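You operate a simulated robot arm through the tools that you are given. There is no shell and no other tool.

You are at the controls of a simulated robot arm. One attempt, no reset.

## Task
Warm the tub that expires first on the hot plate at LOW till its dot is green.
Fine: of the three in the open drawer; shut drawer and fridge door; turn the plate off after. Set down upright: what you pick out.

It is judged by the outcome, as a careful person would: the job done as asked, and still so three seconds after it is handed in. It fails if anything else is knocked over, pushed out of place, dropped, spilled or broken.

## Robot
A 7-joint arm with a two-finger parallel gripper, fixed in place. Base frame: the origin is at the foot of the arm, x ahead of it, y to its left, z up. Lengths are in mm, angles in degrees, forces in N, time in s.
Its first joint turns from -149.0 to 149.0 degrees. Payload 3.43 kg.
Tool frame: the origin (TCP) lies between the finger pads and is the grasp point; the fingertips stand 30 mm ahead of it; z points along the fingers, y is the line along which they close. Largest opening 94 mm; finger width 28, thickness 10; the body of the gripper, 50 by 96 mm, starts 55 mm behind the TCP.
Orientation is told as [roll, pitch, yaw] about the base's x, y, z axes, in that order, counted from this pose: with the fingers straight down and closing along the base's y, the tool's x points along the base's -x, its y along +y and its z along -z.

## Interface
- The arm moves only by the tool send_rows. Its argument "commands" is a list of rows, each an object of numbers (a shift or turn left out is 0, a gripper value left out holds the last): "x", "y", "z": the shift along the tool's x, y, z in units of 20 mm (1.0 is 20 mm); "rx", "ry", "rz": the turn, a rotation vector about the tool's x, y, z in units of 4 degrees (1.0 is 4 degrees); "fingers": the closure, from 0 (fully open) to 1 (shut). In form: [{"x": .., "y": .., "z": .., "rx": .., "ry": .., "rz": .., "fingers": ..}, ...]. A call has 1 to 20 rows; each row shifts and turns the commanded pose from where the row before left it, along the tool's axes as they then stand. A call with a number of a shift or a turn outside -1 to 1 is refused whole. Rows are played at 5 a second. More than 50 mm and 8.6 degrees between two rows, or a gripper value outside its range, and nothing of the call is played. A pose out of reach is approached as far as the arm can. The call stops where the force on the tool passes 40 N (or 10 N more than at its start, if that is more) or the arm is blocked; 0.2 s more then pass. Each finger travels about 45 mm/s and halts on what it meets, pressing with about 31 N; the grip force reading is that of the motor and also rises with nothing between the fingers. The clock runs only during rows and for 0.2 s after the last one: add rows that do not move to give the fingers time. The reply holds the time, the measured pose of the TCP, the force on the tool along the base axes, the opening and the grip force, in the units named above and with some noise, with the torque about the TCP (base axes, N m) and any sound that the robot's microphone picked up.
- Cameras (640 x 400 px; columns grow to the right, rows downward): "scene" is fixed at [220.6, -650.6, 1215.3]; the picture's right is [0.95, -0.31, 0.00], its down [-0.10, -0.30, -0.95] and it looks along [0.29, 0.90, -0.32] (base axes); focal length 327 px, centre (320, 200). "wrist" rides on the gripper at [76, 14, -102] in the tool frame; the picture's right is [-0.18, 0.98, 0.00], its down [-0.75, -0.14, -0.64] and it looks along [-0.63, -0.12, 0.77] (tool axes); focal length 243 px, centre (320, 200). There is no depth. A picture from a camera that has moved, and an enlarged one, comes with that camera's place and axes in the base frame and with its lens.
- snapshot(camera): a new picture of that camera. It takes no simulated time.
- inspect(camera, box): a new picture of the part [left, top, right, bottom] of that camera's present view, enlarged. It takes no simulated time.
- finish_job(): hands the job in; it is judged then, once.

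Places have to be worked out from the pictures, the camera data and where the tool is seen. Open the gripper and draw the arm clear of the work before you hand the job in, unless the task says otherwise.

The tools are called as name(argument=value, ...) on one line, values as JSON. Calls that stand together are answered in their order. send_rows: Moves the arm, as the interface text tells. Its arguments: {"type":"object","properties":{"commands":{"type":"array"}},"required":["commands"]} The other tools are called the same way: snapshot (camera) takes a picture; inspect (camera, box) takes an enlarged picture of a part of a camera's view; finish_job () hands the job in.

At the start:

```text
time_s: 0.0
tool_pos: [540.2, 828.2, 1241.1]
orientation: [0.0, 0.1, 0.0]
force: [0.7, -0.5, 0.3]
wrist_torque: [-0.02, -0.02, 0.0]
grip_width: 93.9
finger_force: 0.1
```

scene: 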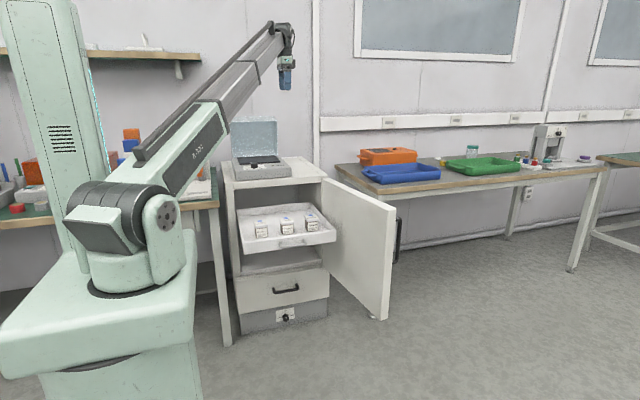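
wrist: 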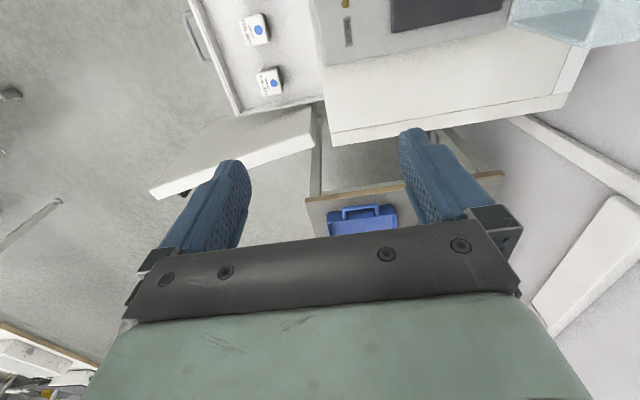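

I start by looking closer at the fridge, drawer and the hot plate to read labels and work out places.

inspect(camera="scene", box=[220, 190, 350, 271])

inspect(camera="scene", box=[215, 110, 335, 185])

inspect(camera="wrist", box=[180, 0, 400, 137])

inspect(camera="scene", box=[220, 170, 420, 330])

```text
4.92 times, centred on (285, 230) of scene
camera zoom: at [220.6, -650.6, 1215.3], right [0.95, -0.31, 0.0], down [-0.1, -0.3, -0.95], along [0.29, 0.9, -0.32], focal length 1610 px, centre (492, 50)
```

zoom: 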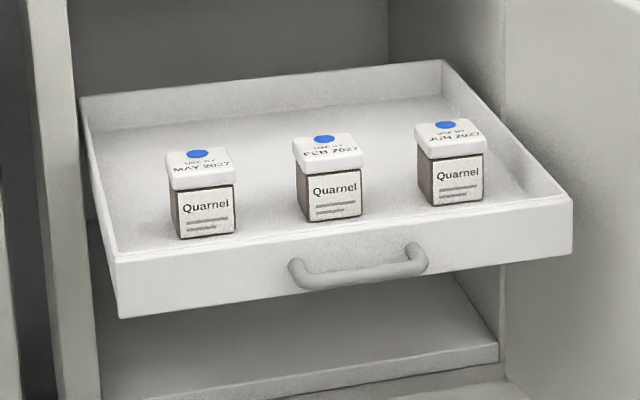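

```text
5.33 times, centred on (275, 148) of scene
camera zoom: at [220.6, -650.6, 1215.3], right [0.95, -0.31, 0.0], down [-0.1, -0.3, -0.95], along [0.29, 0.9, -0.32], focal length 1744 px, centre (560, 480)
```

zoom: 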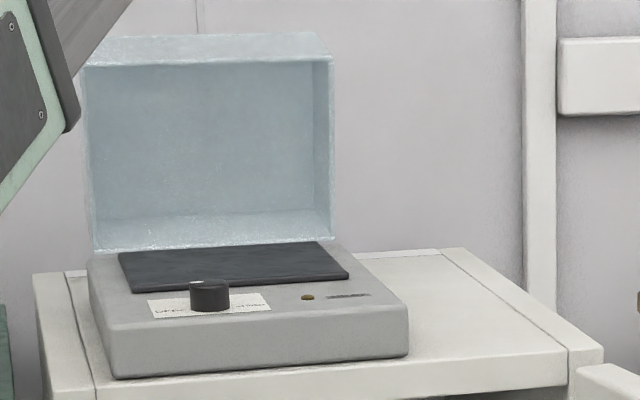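

```text
2.91 times, centred on (290, 68) of wrist
camera zoom: at [463.3, 842.4, 1344.9], right [0.18, 0.98, 0.0], down [0.75, -0.14, 0.64], along [0.63, -0.12, -0.77], focal length 706 px, centre (407, 582)
```

zoom: 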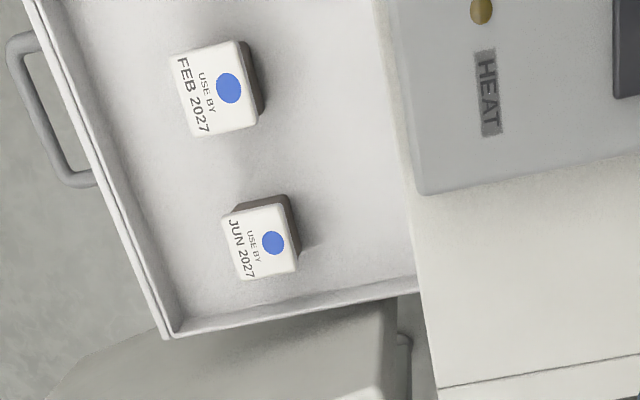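

```text
2.50 times, centred on (320, 250) of scene
camera zoom: at [220.6, -650.6, 1215.3], right [0.95, -0.31, 0.0], down [-0.1, -0.3, -0.95], along [0.29, 0.9, -0.32], focal length 818 px, centre (320, 75)
```

zoom: 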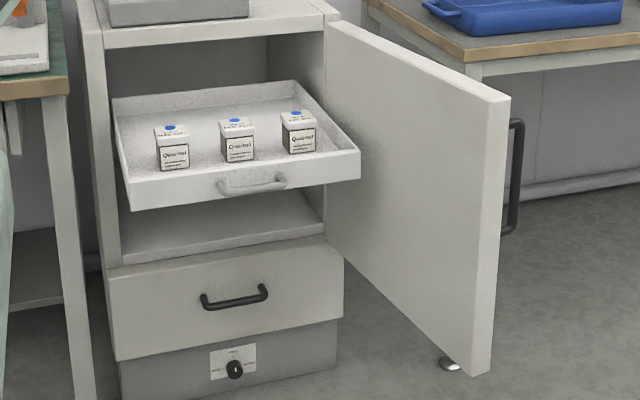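

The middle tub (FEB 2027) expires first. From the pictures I put its lid near (494, 681, 663), the hot plate top near z 870 with its knob at about (387, 870), and the fridge front at y about 820. I turn the tool 90° in yaw, high up and clear, so the wrist camera looks into the hot plate.

send_rows(commands=[{"rz": -1}, {"rz": -1}, {"rz": -1}, {"rz": -1}, {"rz": -1}, {"rz": -1}, {"rz": -1}, {"rz": -1}, {"rz": -1}, {"rz": -1}, {"rz": -1}, {"rz": -1}, {"rz": -1}, {"rz": -1}, {"rz": -1}, {"rz": -1}, {"rz": -1}, {"rz": -1}, {"rz": -1}, {"rz": -1}])

```text
time_s: 3.0
tool_pos: [541.7, 828.6, 1243.1]
orientation: [0.0, -0.5, 54.0]
force: [-0.4, 0.0, -0.3]
wrist_torque: [0.0, -0.01, 0.02]
grip_width: 93.8
finger_force: 0.0
stopped in row 14: the force on the tool passed its limit at 50 N (the readings are from after the stop); the commanded pose is now the measured one
```

The call stopped on a force spike at 54° of yaw; I look to see what it may have touched.

snapshot(camera="scene")

snapshot(camera="wrist")

inspect(camera="scene", box=[230, 0, 350, 75])

```text
taken
```

scene: 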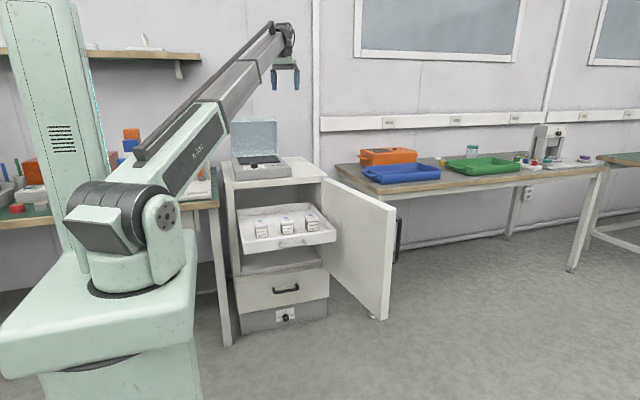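

```text
taken
camera wrist: at [484.9, 775.0, 1344.6], right [-0.69, 0.73, 0.0], down [0.55, 0.52, 0.65], along [0.47, 0.45, -0.76], focal length 243 px, centre (320, 200)
```

wrist: 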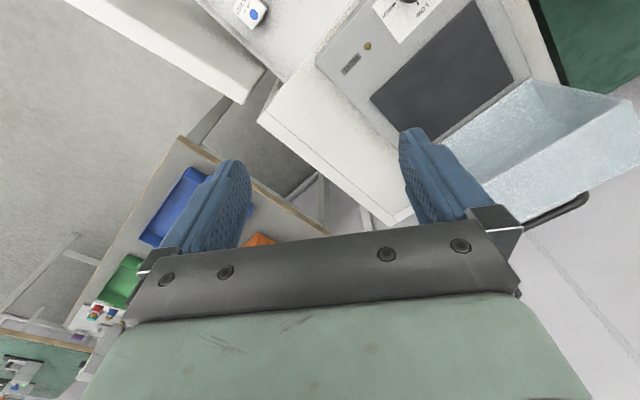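

```text
5.33 times, centred on (290, 38) of scene
camera zoom: at [220.6, -650.6, 1215.3], right [0.95, -0.31, 0.0], down [-0.1, -0.3, -0.95], along [0.29, 0.9, -0.32], focal length 1744 px, centre (480, 1067)
```

zoom: 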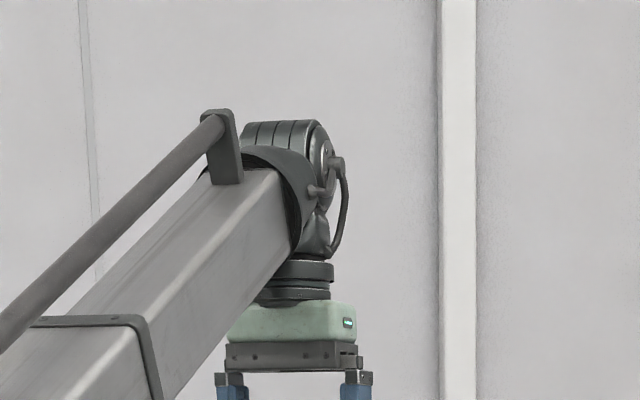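

Nothing seems touched; the arm is just stretched far out here. I draw it back 100 mm toward the base before turning further.

send_rows(commands=[{"x": 0.5}, {"x": 1}, {"x": 1}, {"x": 1}, {"x": 1}, {"x": 0.5}, {}])

```text
time_s: 3.6
tool_pos: [526.7, 804.6, 1242.1]
orientation: [0.0, -0.9, 54.1]
force: [3.0, 5.9, -12.1]
wrist_torque: [-0.02, -0.14, -0.04]
grip_width: 94.1
finger_force: 0.1
stopped in row 3: the force on the tool passed its limit at 45 N (the readings are from after the stop); the commanded pose is now the measured one
```

The residual push (outward and down) suggests the camera side of the gripper is grazing the arm's own forearm, which slopes steeply in this high pose. Going lower opens that angle, so I move straight down slowly.

send_rows(commands=[{"z": 0.3}, {"z": 0.6}, {"z": 1}, {"z": 1}, {"z": 1}, {"z": 1}, {"z": 1}])

```text
time_s: 5.2
tool_pos: [527.9, 807.9, 1122.4]
orientation: [0.0, -0.8, 54.1]
force: [-0.5, 0.1, -1.0]
wrist_torque: [0.01, -0.01, -0.02]
grip_width: 94.0
finger_force: 0.0
```

That went freely. I pull inward and go on turning to yaw 90.

send_rows(commands=[{"x": 1}, {"x": 1}, {"x": 1}, {"x": 1}, {"rz": -1}, {"rz": -1}, {"rz": -1}, {"rz": -1}, {"rz": -1}, {"rz": -1}, {"rz": -1}, {"rz": -1}, {"rz": -1}, {}])

```text
time_s: 8.2
tool_pos: [479.7, 742.0, 1122.1]
orientation: [-0.4, -0.6, 90.3]
force: [0.3, -0.8, 0.2]
wrist_torque: [-0.03, -0.02, 0.0]
grip_width: 93.9
finger_force: 0.1
```

Now at yaw 90 with the camera looking toward the hot plate; I take pictures.

snapshot(camera="wrist")

snapshot(camera="scene")

```text
taken
camera wrist: at [464.9, 664.9, 1223.8], right [-0.98, 0.18, -0.01], down [0.13, 0.75, 0.65], along [0.12, 0.64, -0.76], focal length 243 px, centre (320, 200)
```

wrist: 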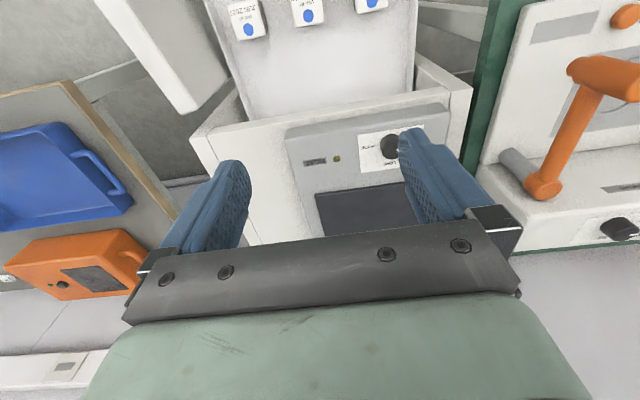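

```text
taken
```

scene: 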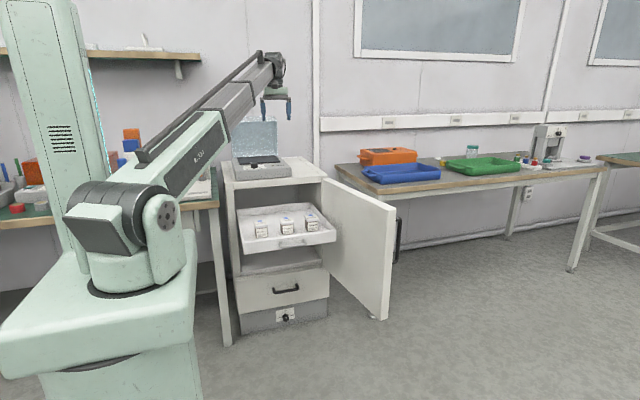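

The knob and its label are visible beside the finger; I enlarge them.

inspect(camera="wrist", box=[280, 110, 440, 210])

inspect(camera="wrist", box=[200, 0, 430, 144])

```text
4.00 times, centred on (360, 160) of wrist
camera zoom: at [464.9, 664.9, 1223.8], right [-0.98, 0.18, -0.01], down [0.13, 0.75, 0.65], along [0.12, 0.64, -0.76], focal length 970 px, centre (160, 360)
```

zoom: 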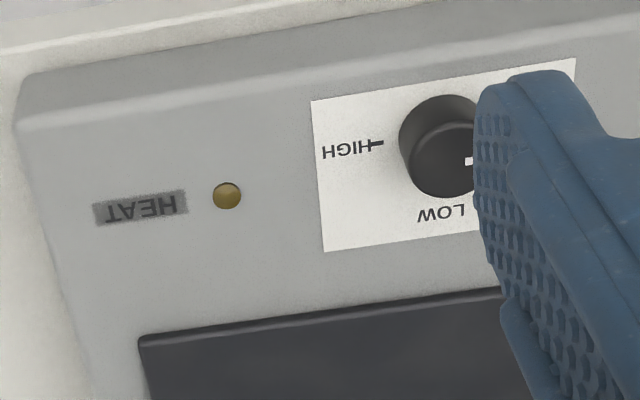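

```text
2.78 times, centred on (315, 72) of wrist
camera zoom: at [464.9, 664.9, 1223.8], right [-0.98, 0.18, -0.01], down [0.13, 0.75, 0.65], along [0.12, 0.64, -0.76], focal length 674 px, centre (334, 556)
```

zoom: 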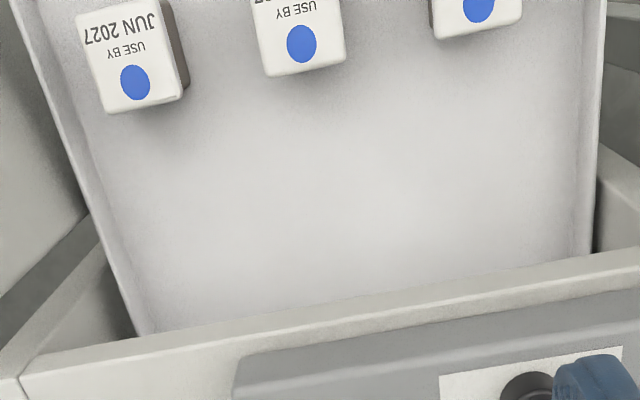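

The knob's white mark points to -x (where OFF should be), with LOW toward +y and HIGH toward +x. I shift left (-x) and a bit lower to see the whole label between the fingers.

send_rows(commands=[{"y": 1}, {"y": 1}, {"y": 1}, {"y": 1}, {"y": 1, "z": 1}, {"z": 1}, {"z": 1}, {}])

snapshot(camera="wrist")

inspect(camera="wrist", box=[250, 120, 410, 220])

```text
time_s: 10.0
tool_pos: [380.1, 739.0, 1059.2]
orientation: [-0.3, -0.7, 90.1]
force: [0.7, 1.1, 0.4]
wrist_torque: [0.03, -0.02, 0.01]
grip_width: 94.0
finger_force: 0.0
```

```text
taken
camera wrist: at [364.9, 661.9, 1161.3], right [-0.98, 0.18, -0.01], down [0.13, 0.75, 0.65], along [0.12, 0.64, -0.76], focal length 243 px, centre (320, 200)
```

wrist: 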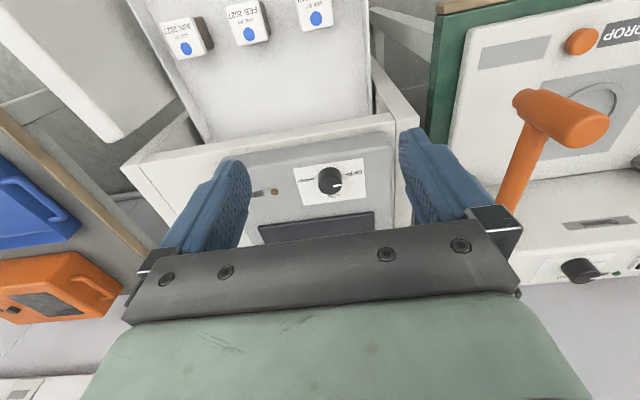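

```text
4.00 times, centred on (330, 170) of wrist
camera zoom: at [364.9, 661.9, 1161.3], right [-0.98, 0.18, -0.01], down [0.13, 0.75, 0.65], along [0.12, 0.64, -0.76], focal length 970 px, centre (280, 320)
```

zoom: 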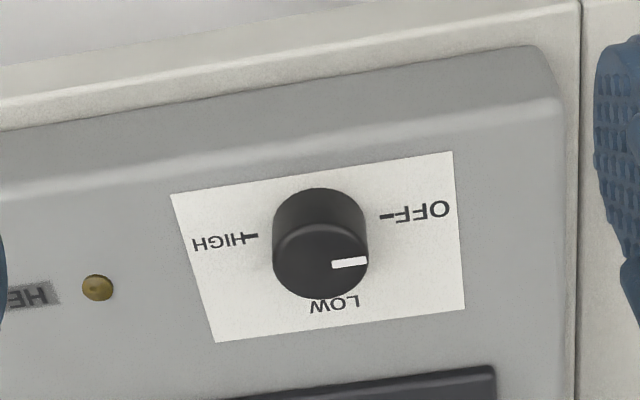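

OFF is at -x, LOW at +y, HIGH at +x, and the knob sits near (388, 864) with its top near z 890. Before descending I take an enlarged look at the tubs for a precise position.

inspect(camera="wrist", box=[140, 0, 360, 137])

```text
2.91 times, centred on (250, 68) of wrist
camera zoom: at [364.9, 661.9, 1161.3], right [-0.98, 0.18, -0.01], down [0.13, 0.75, 0.65], along [0.12, 0.64, -0.76], focal length 706 px, centre (524, 582)
```

zoom: 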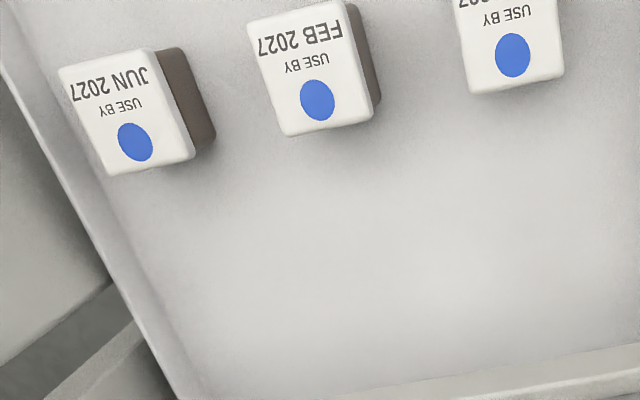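

The FEB lid spans about x 466–523, y 652–707, so its centre is (495, 680) and it sits square to the axes. I tilt the tool 28° outward (needed for reach onto the plate) and move to a spot about 100 mm above the tub.

send_rows(commands=[{"ry": -1}, {"ry": -1}, {"ry": -1}, {"ry": -1}, {"ry": -1}, {"ry": -1}, {"ry": -1}, {}])

send_rows(commands=[{"x": 0.814, "y": -0.479, "z": 0.975}, {"x": 0.814, "y": -0.479, "z": 0.975}, {"x": 0.814, "y": -0.479, "z": 0.975}, {"x": 0.814, "y": -0.479, "z": 0.975}, {"x": 0.814, "y": -0.479, "z": 0.975}, {"x": 0.814, "y": -0.479, "z": 0.975}, {"x": 0.814, "y": -0.479, "z": 0.975}, {"x": 0.814, "y": -0.479, "z": 0.975}, {"x": 0.814, "y": -0.479, "z": 0.975}, {"x": 0.814, "y": -0.479, "z": 0.975}, {"x": 0.814, "y": -0.479, "z": 0.975}, {"x": 0.814, "y": -0.479, "z": 0.975}, {}])

snapshot(camera="wrist")

snapshot(camera="scene")

```text
time_s: 11.8
tool_pos: [380.1, 741.5, 1061.5]
orientation: [-0.5, -28.8, 90.4]
force: [0.0, -0.9, -0.3]
wrist_torque: [-0.02, 0.0, 0.0]
grip_width: 94.1
finger_force: 0.0
```

```text
time_s: 14.6
tool_pos: [500.2, 684.1, 763.3]
orientation: [-0.5, -28.7, 90.4]
force: [0.4, -0.6, 0.2]
wrist_torque: [-0.02, 0.0, -0.02]
grip_width: 94.1
finger_force: 0.0
```

```text
taken
camera wrist: at [484.4, 568.7, 816.8], right [-0.98, 0.16, 0.08], down [0.13, 0.35, 0.93], along [0.12, 0.92, -0.37], focal length 243 px, centre (320, 200)
```

wrist: 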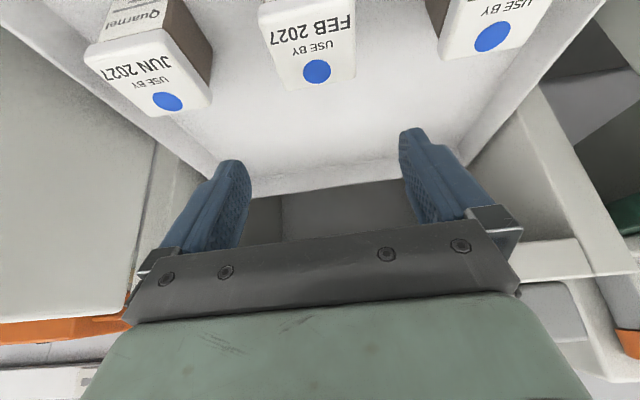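

```text
taken
```

scene: 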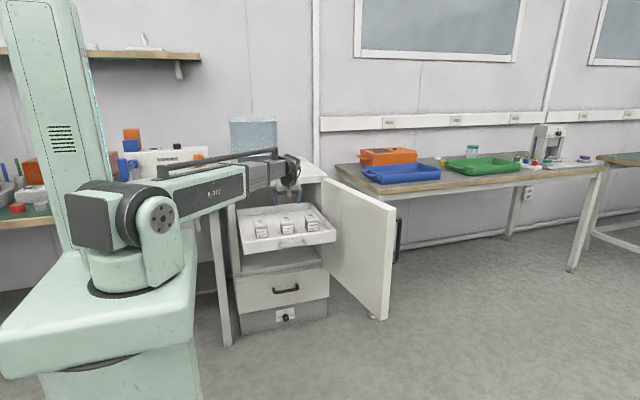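

The tub is lined up between the fingers; measured TCP x is 5 mm too far in +x. I correct and descend to z about 645, keeping fingertips above the drawer floor (about 605).

send_rows(commands=[{"x": 0.43, "y": 0.25, "z": 0.726}, {"x": 0.43, "z": 0.726}, {"x": 0.43, "z": 0.726}, {"x": 0.43, "z": 0.726}, {"x": 0.43, "z": 0.726}, {"x": 0.43, "z": 0.726}, {"x": 0.43, "z": 0.726}, {}])

snapshot(camera="wrist")

inspect(camera="scene", box=[220, 150, 350, 250])

```text
time_s: 16.4
tool_pos: [496.5, 677.4, 645.6]
orientation: [-0.5, -28.7, 90.4]
force: [0.5, -0.6, -0.4]
wrist_torque: [0.02, 0.04, 0.0]
grip_width: 93.9
finger_force: 0.1
```

```text
taken
camera wrist: at [481.7, 562.2, 698.6], right [-0.98, 0.16, 0.08], down [0.13, 0.35, 0.93], along [0.12, 0.92, -0.37], focal length 243 px, centre (320, 200)
```

wrist: 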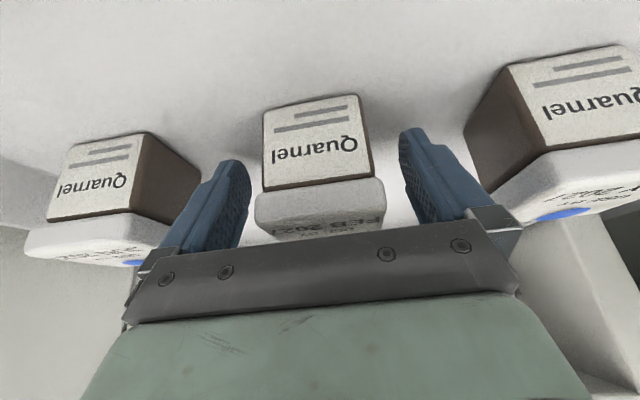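

```text
4.00 times, centred on (285, 200) of scene
camera zoom: at [220.6, -650.6, 1215.3], right [0.95, -0.31, 0.0], down [-0.1, -0.3, -0.95], along [0.29, 0.9, -0.32], focal length 1308 px, centre (460, 200)
```

zoom: 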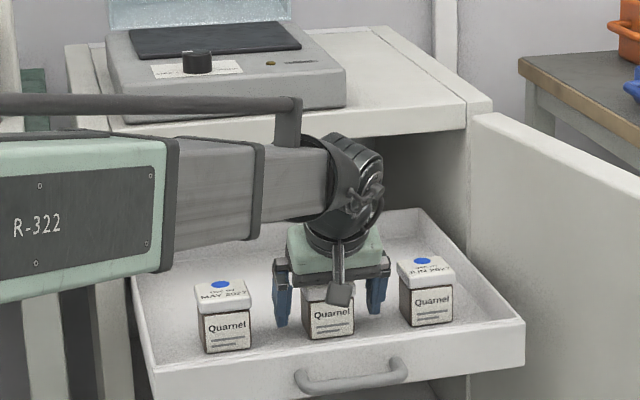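

Tub is centred between the open fingers at lid level. I close the gripper.

send_rows(commands=[{"fingers": 0.3}, {"fingers": 0.6}, {"fingers": 1}, {"fingers": 1}, {"fingers": 1}, {"fingers": 1}, {"fingers": 1}])

snapshot(camera="wrist")

```text
time_s: 18.0
tool_pos: [496.8, 677.0, 645.4]
orientation: [-0.5, -28.6, 90.4]
force: [-1.0, 0.0, 0.7]
wrist_torque: [0.03, 0.09, -0.03]
grip_width: 58.0
finger_force: 30.2
```

```text
taken
camera wrist: at [481.7, 562.2, 698.8], right [-0.98, 0.16, 0.08], down [0.13, 0.35, 0.93], along [0.12, 0.92, -0.37], focal length 243 px, centre (320, 200)
```

wrist: 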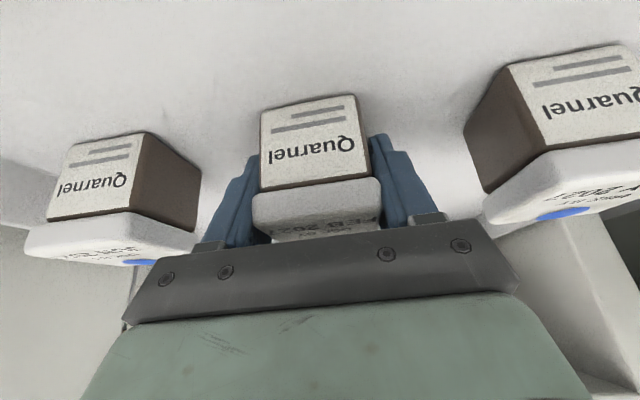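

Gripped at 58 mm width. I lift straight up about 120 mm.

send_rows(commands=[{"x": -0.2, "z": -0.37}, {"x": -0.41, "z": -0.75}, {"x": -0.41, "z": -0.75}, {"x": -0.41, "z": -0.75}, {"x": -0.41, "z": -0.75}, {"x": -0.41, "z": -0.75}, {"x": -0.41, "z": -0.75}, {"x": -0.2, "z": -0.37}, {}])

snapshot(camera="wrist")

snapshot(camera="scene")

```text
time_s: 20.0
tool_pos: [493.7, 680.0, 764.3]
orientation: [-0.4, -28.7, 90.4]
force: [0.5, -0.2, -1.6]
wrist_torque: [-0.01, -0.02, 0.01]
grip_width: 58.1
finger_force: 30.6
```

```text
taken
camera wrist: at [479.3, 564.9, 818.1], right [-0.98, 0.16, 0.08], down [0.13, 0.35, 0.93], along [0.12, 0.92, -0.37], focal length 243 px, centre (320, 200)
```

wrist: 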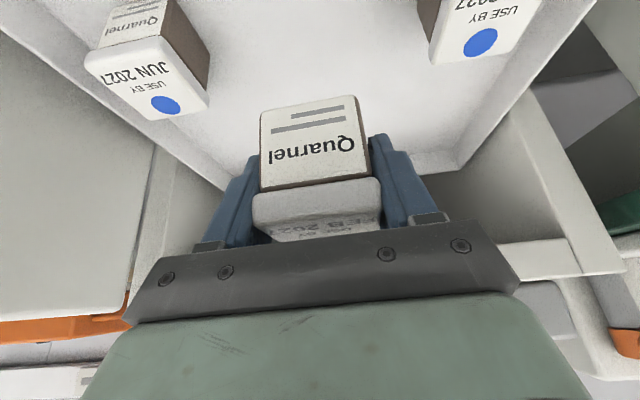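

```text
taken
```

scene: 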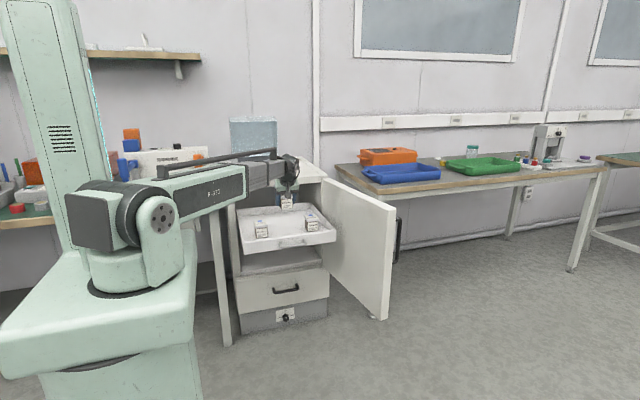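

The tub is held level and the other two stand undisturbed. I raise it to about z 980 in front of the fridge.

send_rows(commands=[{"x": -0.518, "z": -0.947}, {"x": -0.518, "z": -0.947}, {"x": -0.518, "z": -0.947}, {"x": -0.518, "z": -0.947}, {"x": -0.518, "z": -0.947}, {"x": -0.518, "z": -0.947}, {"x": -0.518, "z": -0.947}, {"x": -0.518, "z": -0.947}, {"x": -0.518, "z": -0.947}, {"x": -0.518, "z": -0.947}, {}])

snapshot(camera="wrist")

```text
time_s: 22.4
tool_pos: [491.1, 679.3, 981.7]
orientation: [-0.4, -28.7, 90.5]
force: [0.6, -0.4, -1.7]
wrist_torque: [0.01, 0.0, 0.03]
grip_width: 58.1
finger_force: 31.0
```

```text
taken
camera wrist: at [477.2, 563.4, 1034.9], right [-0.98, 0.16, 0.08], down [0.13, 0.35, 0.93], along [0.12, 0.92, -0.37], focal length 243 px, centre (320, 200)
```

wrist: 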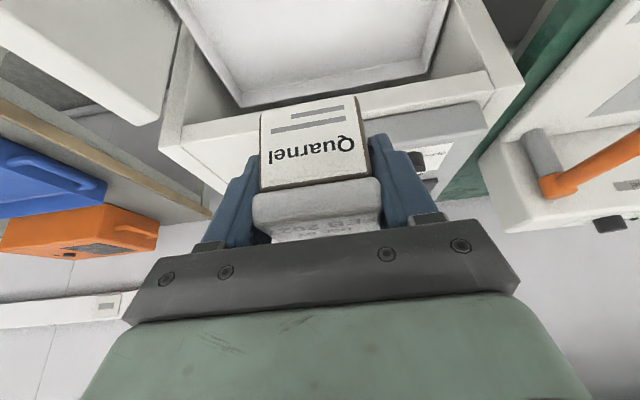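

Now I carry it over the hot plate toward about (400, 980) at this height, first half then check.

send_rows(commands=[{"x": -0.877, "y": 0.3, "z": 0.48}, {"x": -0.877, "y": 0.3, "z": 0.48}, {"x": -0.877, "y": 0.3, "z": 0.48}, {"x": -0.877, "y": 0.3, "z": 0.48}, {"x": -0.877, "y": 0.3, "z": 0.48}, {"x": -0.877, "y": 0.3, "z": 0.48}, {"x": -0.877, "y": 0.3, "z": 0.48}, {"x": -0.877, "y": 0.3, "z": 0.48}, {}])

snapshot(camera="wrist")

snapshot(camera="scene")

```text
time_s: 24.4
tool_pos: [445.3, 840.8, 980.0]
orientation: [-0.6, -28.7, 90.4]
force: [0.2, -0.2, -1.2]
wrist_torque: [0.01, 0.0, 0.0]
grip_width: 58.2
finger_force: 30.7
```

```text
taken
camera wrist: at [430.3, 724.1, 1033.1], right [-0.98, 0.16, 0.08], down [0.13, 0.35, 0.93], along [0.12, 0.92, -0.37], focal length 243 px, centre (320, 200)
```

wrist: 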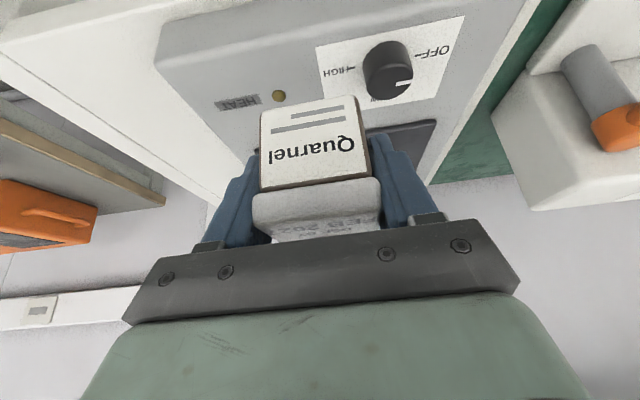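

```text
taken
```

scene: 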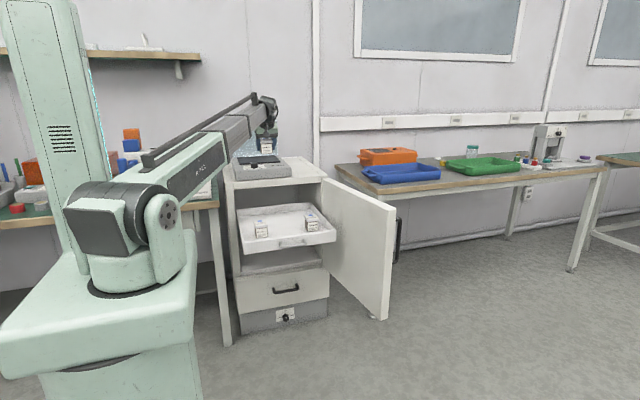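

All fine. I choose to set it further right on the plate, near (470, 985), so the scene camera can see its lid past the gripper when I'm at the knob; I move there at this height.

send_rows(commands=[{"x": -0.908, "y": -0.179, "z": 0.497}, {"x": -0.908, "y": -0.179, "z": 0.497}, {"x": -0.908, "y": -0.179, "z": 0.497}, {"x": -0.908, "y": -0.179, "z": 0.497}, {"x": -0.908, "y": -0.179, "z": 0.497}, {"x": -0.908, "y": -0.179, "z": 0.497}, {"x": -0.908, "y": -0.179, "z": 0.497}, {}])

snapshot(camera="wrist")

inspect(camera="scene", box=[205, 80, 345, 190])

```text
time_s: 26.2
tool_pos: [466.4, 984.2, 979.9]
orientation: [-0.5, -28.7, 90.4]
force: [-0.1, -0.3, -1.3]
wrist_torque: [0.02, 0.03, 0.03]
grip_width: 57.8
finger_force: 30.7
```

```text
taken
camera wrist: at [452.1, 868.2, 1034.0], right [-0.98, 0.16, 0.08], down [0.13, 0.35, 0.93], along [0.12, 0.92, -0.37], focal length 243 px, centre (320, 200)
```

wrist: 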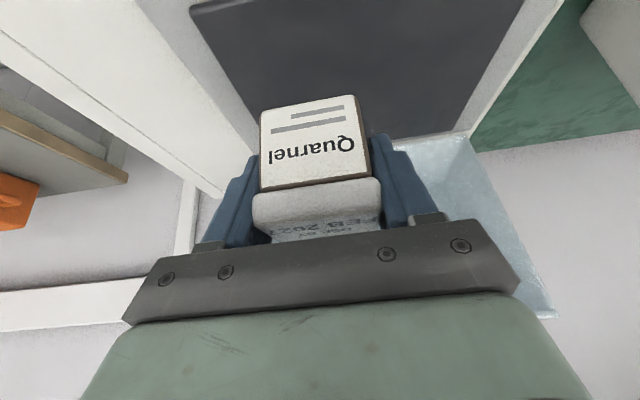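

```text
3.64 times, centred on (275, 135) of scene
camera zoom: at [220.6, -650.6, 1215.3], right [0.95, -0.31, 0.0], down [-0.1, -0.3, -0.95], along [0.29, 0.9, -0.32], focal length 1189 px, centre (484, 436)
```

zoom: 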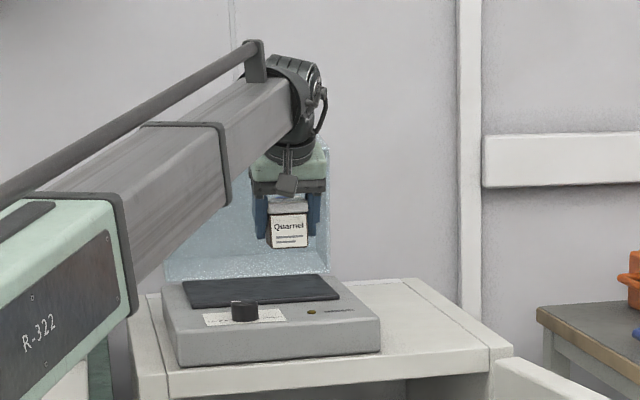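

Reached without trouble, with the tub above the plate. I lower it 50 mm to about 15 mm above the surface and check.

send_rows(commands=[{"x": 0.3, "z": 0.55}, {"x": 0.3, "z": 0.55}, {"x": 0.3, "z": 0.55}, {"x": 0.3, "z": 0.55}, {}])

inspect(camera="scene", box=[225, 105, 325, 185])

snapshot(camera="wrist")

```text
time_s: 27.4
tool_pos: [468.0, 983.4, 932.2]
orientation: [-0.6, -28.7, 90.4]
force: [-0.1, -0.2, -1.2]
wrist_torque: [0.02, 0.01, 0.01]
grip_width: 58.0
finger_force: 30.6
```

```text
5.00 times, centred on (275, 145) of scene
camera zoom: at [220.6, -650.6, 1215.3], right [0.95, -0.31, 0.0], down [-0.1, -0.3, -0.95], along [0.29, 0.9, -0.32], focal length 1635 px, centre (545, 475)
```

zoom: 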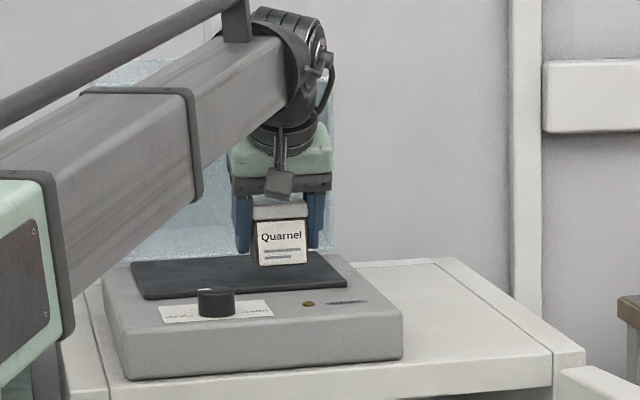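

```text
taken
camera wrist: at [453.8, 868.2, 984.6], right [-0.98, 0.16, 0.08], down [0.13, 0.35, 0.93], along [0.12, 0.92, -0.37], focal length 243 px, centre (320, 200)
```

wrist: 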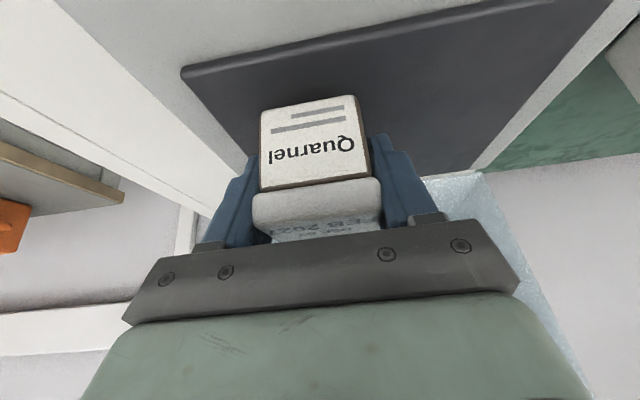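

The tub's bottom is at about z 891, some 18 mm above the plate. I lower 12 mm, then continue in 2 mm steps watching the force.

send_rows(commands=[{"x": 0.144, "z": 0.263}, {"x": 0.144, "z": 0.263}, {}])

send_rows(commands=[{"x": 0.048, "z": 0.088}, {}])

send_rows(commands=[{"x": 0.048, "z": 0.088}, {}])

```text
time_s: 28.2
tool_pos: [468.6, 983.0, 919.0]
orientation: [-0.5, -28.7, 90.4]
force: [0.4, 0.8, -1.0]
wrist_torque: [-0.02, -0.03, 0.01]
grip_width: 58.0
finger_force: 30.7
```

```text
time_s: 28.8
tool_pos: [468.6, 983.0, 919.1]
orientation: [-0.5, -28.6, 90.3]
force: [1.3, -0.7, 4.1]
wrist_torque: [-0.11, 0.11, 0.01]
grip_width: 58.1
finger_force: 30.6
```

```text
time_s: 29.4
tool_pos: [468.7, 983.1, 918.1]
orientation: [-0.7, -28.9, 90.4]
force: [1.2, 1.4, 24.6]
wrist_torque: [-0.42, 0.36, 0.05]
grip_width: 58.0
finger_force: 31.3
```

Contact: vertical force rose to 25 N, so the tub is on the plate. I relax 2 mm upward.

send_rows(commands=[{"x": -0.04, "z": -0.075}, {}])

inspect(camera="scene", box=[225, 105, 325, 185])

```text
time_s: 30.0
tool_pos: [469.7, 982.9, 916.5]
orientation: [-0.5, -28.8, 90.4]
force: [2.8, -1.2, 20.4]
wrist_torque: [0.04, 0.33, -0.01]
grip_width: 58.2
finger_force: 30.8
```

```text
5.00 times, centred on (275, 145) of scene
camera zoom: at [220.6, -650.6, 1215.3], right [0.95, -0.31, 0.0], down [-0.1, -0.3, -0.95], along [0.29, 0.9, -0.32], focal length 1635 px, centre (545, 475)
```

zoom: 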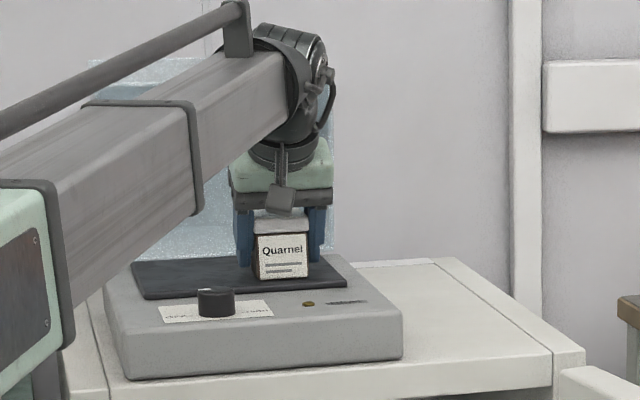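

Still 20 N pressing; I ease up a little more.

send_rows(commands=[{"x": -0.036, "z": -0.066}, {}])

```text
time_s: 30.6
tool_pos: [469.5, 982.8, 916.4]
orientation: [-0.6, -28.5, 90.4]
force: [-0.3, -2.1, 5.9]
wrist_torque: [0.14, 0.1, 0.07]
grip_width: 57.9
finger_force: 31.0
```

The force is down to 6 N, so the tub rests lightly on the plate. I open the fingers gradually.

send_rows(commands=[{"fingers": 0.36}, {"fingers": 0.3}, {"fingers": 0.2}, {"fingers": 0.1}, {"fingers": 0}, {"fingers": 0}, {"fingers": 0}])

snapshot(camera="wrist")

inspect(camera="scene", box=[225, 105, 325, 185])

```text
time_s: 32.2
tool_pos: [469.3, 984.4, 917.2]
orientation: [-0.5, -28.8, 90.4]
force: [0.4, -1.0, 0.2]
wrist_torque: [-0.03, 0.01, -0.01]
grip_width: 93.5
finger_force: 0.0
```

```text
taken
camera wrist: at [454.6, 868.9, 971.1], right [-0.98, 0.16, 0.08], down [0.13, 0.35, 0.93], along [0.12, 0.92, -0.37], focal length 243 px, centre (320, 200)
```

wrist: 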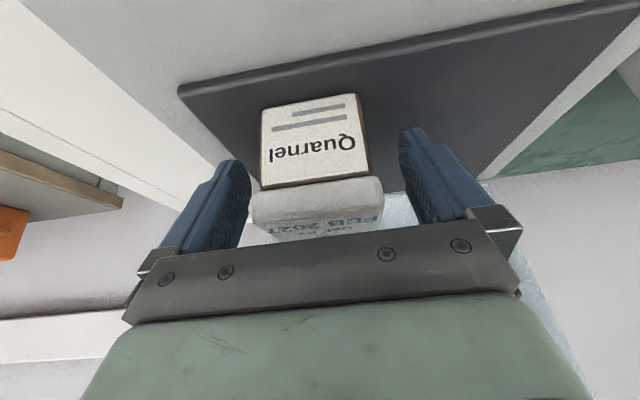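

```text
5.00 times, centred on (275, 145) of scene
camera zoom: at [220.6, -650.6, 1215.3], right [0.95, -0.31, 0.0], down [-0.1, -0.3, -0.95], along [0.29, 0.9, -0.32], focal length 1635 px, centre (545, 475)
```

zoom: 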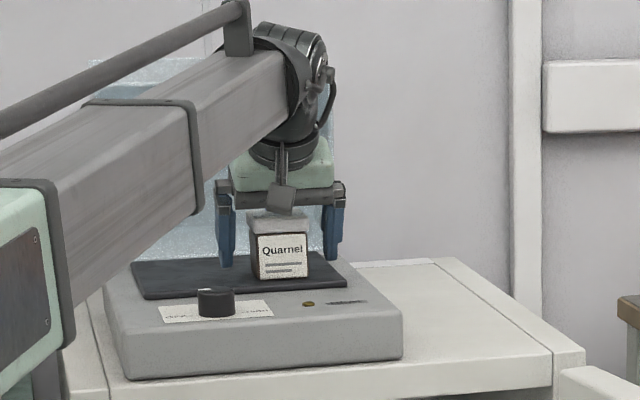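

The tub stands upright on the plate, released. I withdraw along the finger direction.

send_rows(commands=[{"z": -0.5}, {"z": -1}, {"z": -1}, {"z": -1}, {"z": -1}, {"z": -1}, {"z": -1}, {}])

snapshot(camera="wrist")

inspect(camera="scene", box=[225, 105, 325, 185])

```text
time_s: 34.0
tool_pos: [467.8, 920.5, 1032.2]
orientation: [-0.5, -28.7, 90.4]
force: [0.6, 0.7, 0.4]
wrist_torque: [0.02, 0.0, 0.0]
grip_width: 94.0
finger_force: 0.0
```

```text
taken
camera wrist: at [453.5, 805.7, 1085.6], right [-0.98, 0.16, 0.08], down [0.13, 0.35, 0.93], along [0.12, 0.92, -0.37], focal length 243 px, centre (320, 200)
```

wrist: 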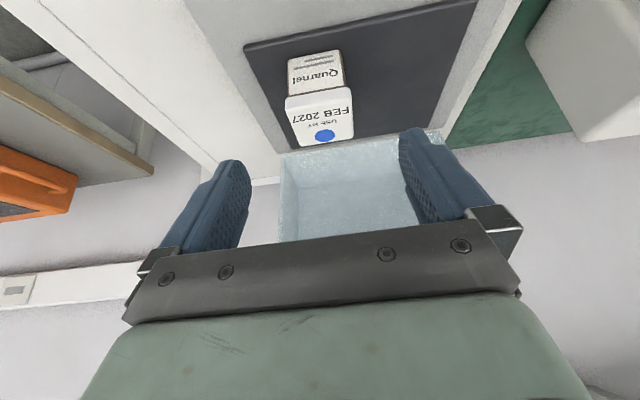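

```text
5.00 times, centred on (275, 145) of scene
camera zoom: at [220.6, -650.6, 1215.3], right [0.95, -0.31, 0.0], down [-0.1, -0.3, -0.95], along [0.29, 0.9, -0.32], focal length 1635 px, centre (545, 475)
```

zoom: 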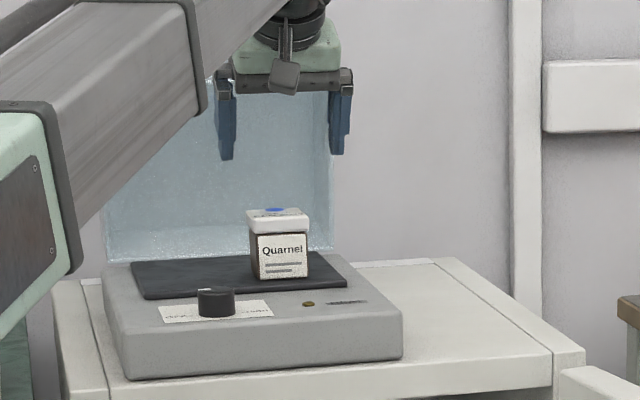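

The tub stays standing with its blue dot visible. Next is the drawer: I withdraw to in front of it (y about 480), closing the fingers on the way.

send_rows(commands=[{"x": 0.965, "y": -0.25, "z": -0.53}, {"x": 0.965, "y": -0.25, "z": -0.53}, {"x": 0.965, "y": -0.25, "z": -0.53}, {"x": 0.965, "y": -0.25, "z": -0.53}, {"x": 0.965, "y": -0.25, "z": -0.53}, {"x": 0.965, "y": -0.25, "z": -0.53}, {"x": 0.965, "y": -0.25, "z": -0.53}, {"x": 0.965, "y": -0.25, "z": -0.53}, {"x": 0.965, "y": -0.25, "z": -0.53, "fingers": 0.2}, {"x": 0.965, "y": -0.25, "z": -0.53, "fingers": 0.4}, {"x": 0.965, "y": -0.25, "z": -0.53, "fingers": 0.6}, {"x": 0.965, "y": -0.25, "z": -0.53, "fingers": 0.8}, {"x": 0.965, "y": -0.25, "z": -0.53, "fingers": 1}, {"x": 0.965, "y": -0.25, "z": -0.53}, {"x": 0.965, "y": -0.25, "z": -0.53}, {"x": 0.965, "y": -0.25, "z": -0.53}, {"x": 0.965, "y": -0.25, "z": -0.53}, {"x": 0.965, "y": -0.25, "z": -0.53}, {"x": 0.965, "y": -0.25, "z": -0.53}, {}])

send_rows(commands=[{"ry": -1}, {"ry": -1}, {"ry": -1}, {"ry": -1}, {"ry": -1}, {"ry": -0.33}, {}])

snapshot(camera="scene")

snapshot(camera="wrist")

```text
time_s: 38.2
tool_pos: [563.2, 502.8, 1031.7]
orientation: [-0.4, -28.7, 90.4]
force: [0.4, -0.2, 0.1]
wrist_torque: [0.02, 0.01, -0.02]
grip_width: 0.0
finger_force: 31.1
```

```text
time_s: 39.8
tool_pos: [563.8, 504.4, 1033.4]
orientation: [-0.8, -50.1, 90.7]
force: [0.0, -0.8, 0.3]
wrist_torque: [-0.02, -0.02, 0.0]
grip_width: 0.1
finger_force: 30.8
```

```text
taken
```

scene: 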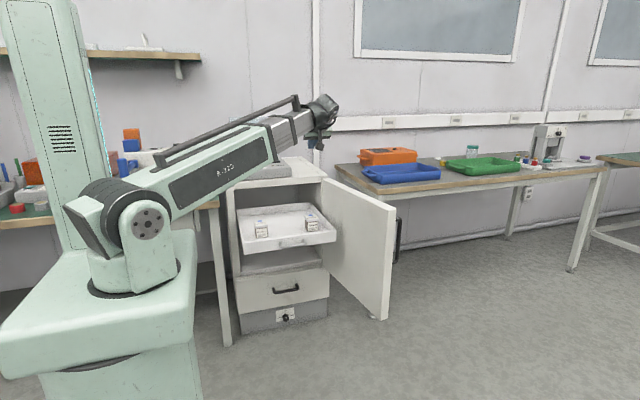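

```text
taken
camera wrist: at [549.2, 376.7, 1040.5], right [-0.98, 0.12, 0.13], down [0.13, -0.01, 0.99], along [0.12, 0.99, -0.01], focal length 243 px, centre (320, 200)
```

wrist: 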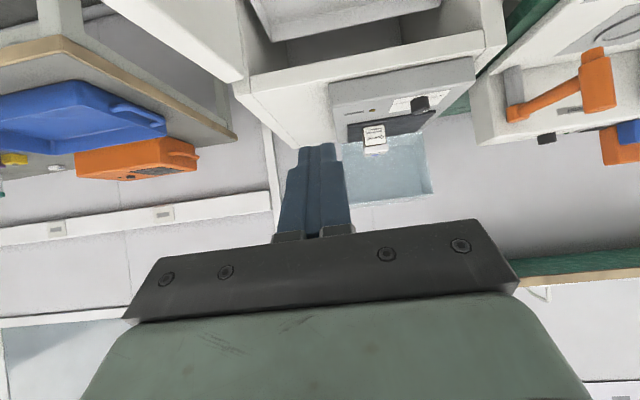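

I descend in front of the drawer, right of its handle, to about (585, 470, 622).

send_rows(commands=[{"x": 0.935, "y": -0.058, "z": 0.662}, {"x": 0.935, "y": -0.058, "z": 0.662}, {"x": 0.935, "y": -0.058, "z": 0.662}, {"x": 0.935, "y": -0.058, "z": 0.662}, {"x": 0.935, "y": -0.058, "z": 0.662}, {"x": 0.935, "y": -0.058, "z": 0.662}, {"x": 0.935, "y": -0.058, "z": 0.662}, {"x": 0.935, "y": -0.058, "z": 0.662}, {"x": 0.935, "y": -0.058, "z": 0.662}, {"x": 0.935, "y": -0.058, "z": 0.662}, {"x": 0.935, "y": -0.058, "z": 0.662}, {"x": 0.935, "y": -0.058, "z": 0.662}, {"x": 0.935, "y": -0.058, "z": 0.662}, {"x": 0.935, "y": -0.058, "z": 0.662}, {"x": 0.935, "y": -0.058, "z": 0.662}, {"x": 0.935, "y": -0.058, "z": 0.662}, {"x": 0.935, "y": -0.058, "z": 0.662}, {"x": 0.935, "y": -0.058, "z": 0.662}, {}])

snapshot(camera="scene")

snapshot(camera="wrist")

inspect(camera="scene", box=[220, 170, 380, 270])

```text
time_s: 43.8
tool_pos: [589.5, 471.7, 622.7]
orientation: [-0.8, -50.1, 90.6]
force: [-0.1, 0.4, -0.1]
wrist_torque: [0.02, 0.0, -0.01]
grip_width: 0.0
finger_force: 30.5
```

```text
taken
```

scene: 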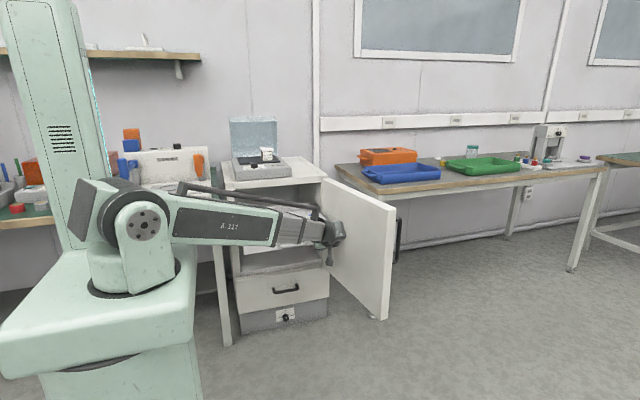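

```text
taken
camera wrist: at [575.4, 344.0, 629.8], right [-0.98, 0.12, 0.13], down [0.13, -0.01, 0.99], along [0.12, 0.99, -0.01], focal length 243 px, centre (320, 200)
```

wrist: 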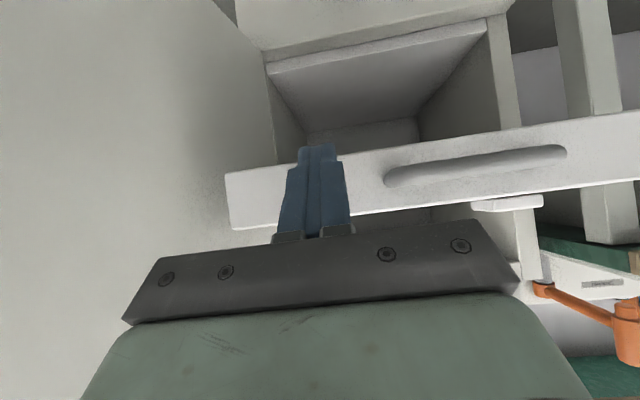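

```text
4.00 times, centred on (300, 220) of scene
camera zoom: at [220.6, -650.6, 1215.3], right [0.95, -0.31, 0.0], down [-0.1, -0.3, -0.95], along [0.29, 0.9, -0.32], focal length 1308 px, centre (400, 120)
```

zoom: 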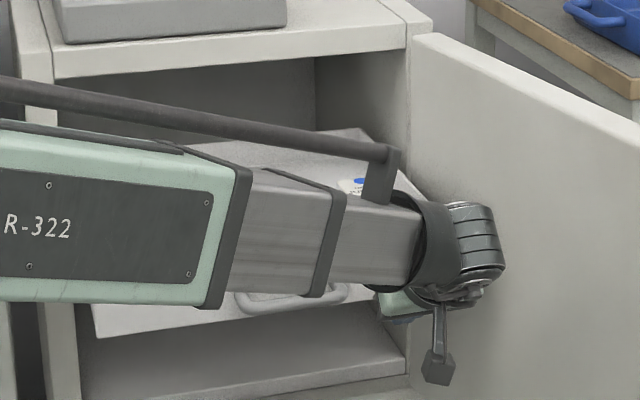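

The fingers face the drawer panel beside the handle. I push in +y slowly, 10 mm per row.

send_rows(commands=[{"x": -0.3215, "z": 0.383}, {"x": -0.3215, "z": 0.383}, {"x": -0.3215, "z": 0.383}, {"x": -0.3215, "z": 0.383}, {"x": -0.3215, "z": 0.383}, {"x": -0.3215, "z": 0.383}, {"x": -0.3215, "z": 0.383}, {"x": -0.3215, "z": 0.383}, {"x": -0.3215, "z": 0.383}, {"x": -0.3215, "z": 0.383}, {"x": -0.3215, "z": 0.383}, {"x": -0.3215, "z": 0.383}])

snapshot(camera="wrist")

inspect(camera="scene", box=[220, 170, 380, 270])

```text
time_s: 46.4
tool_pos: [589.4, 589.6, 620.6]
orientation: [-0.7, -50.0, 90.7]
force: [1.2, -1.3, 0.8]
wrist_torque: [0.0, -0.03, -0.03]
grip_width: 0.0
finger_force: 31.2
```

```text
taken
camera wrist: at [575.5, 463.0, 628.9], right [-0.98, 0.12, 0.13], down [0.13, -0.01, 0.99], along [0.12, 0.99, -0.01], focal length 243 px, centre (320, 200)
```

wrist: 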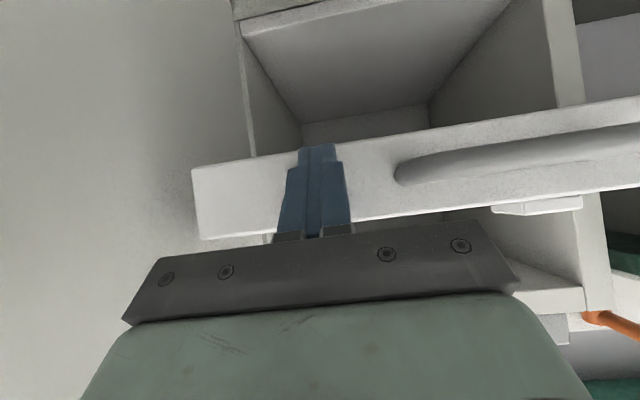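

```text
4.00 times, centred on (300, 220) of scene
camera zoom: at [220.6, -650.6, 1215.3], right [0.95, -0.31, 0.0], down [-0.1, -0.3, -0.95], along [0.29, 0.9, -0.32], focal length 1308 px, centre (400, 120)
```

zoom: 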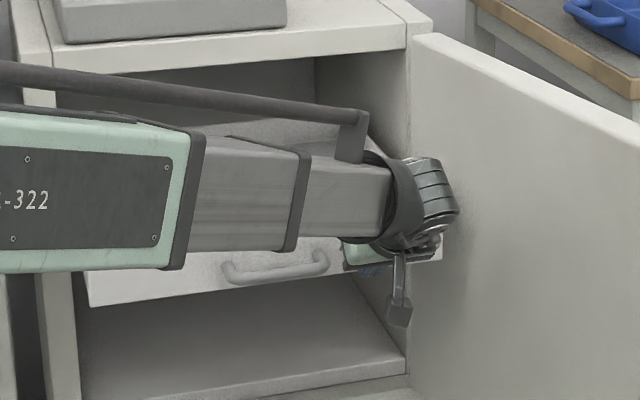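

The drawer slides smoothly with hardly any force. I keep pushing.

send_rows(commands=[{"x": -0.3215, "z": 0.383}, {"x": -0.3215, "z": 0.383}, {"x": -0.3215, "z": 0.383}, {"x": -0.3215, "z": 0.383}, {"x": -0.3215, "z": 0.383}, {"x": -0.3215, "z": 0.383}, {"x": -0.3215, "z": 0.383}, {"x": -0.3215, "z": 0.383}, {"x": -0.3215, "z": 0.383}, {"x": -0.3215, "z": 0.383}, {"x": -0.3215, "z": 0.383}, {"x": -0.3215, "z": 0.383}, {"x": -0.3215, "z": 0.383}, {"x": -0.3215, "z": 0.383}, {"x": -0.3215, "z": 0.383}])

snapshot(camera="wrist")

inspect(camera="scene", box=[220, 170, 380, 270])

```text
time_s: 49.6
tool_pos: [587.2, 739.5, 621.2]
orientation: [-0.7, -50.0, 90.5]
force: [0.0, -1.0, -0.4]
wrist_torque: [-0.01, -0.02, -0.03]
grip_width: 0.0
finger_force: 31.4
```

```text
taken
camera wrist: at [573.1, 612.8, 629.2], right [-0.98, 0.12, 0.13], down [0.13, -0.01, 0.99], along [0.12, 0.99, -0.01], focal length 243 px, centre (320, 200)
```

wrist: 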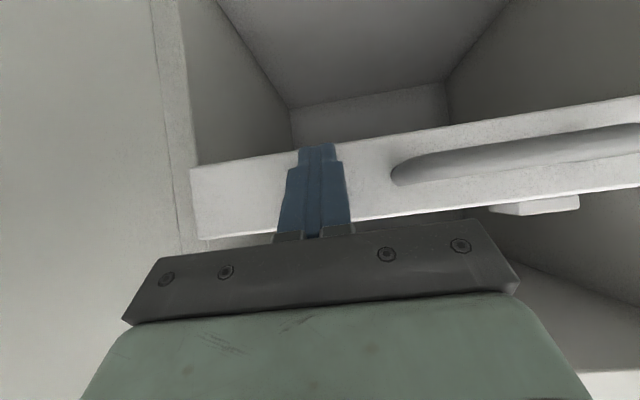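

```text
4.00 times, centred on (300, 220) of scene
camera zoom: at [220.6, -650.6, 1215.3], right [0.95, -0.31, 0.0], down [-0.1, -0.3, -0.95], along [0.29, 0.9, -0.32], focal length 1308 px, centre (400, 120)
```

zoom: 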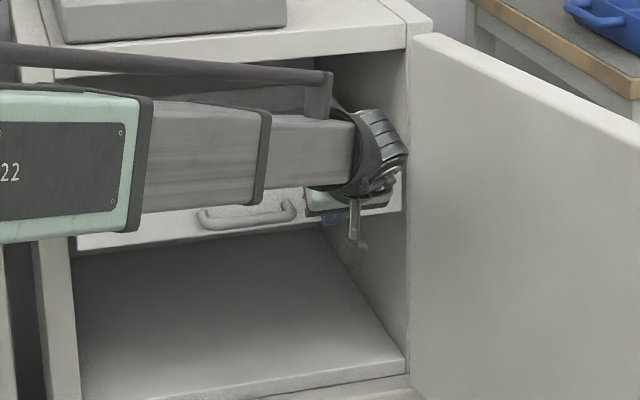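

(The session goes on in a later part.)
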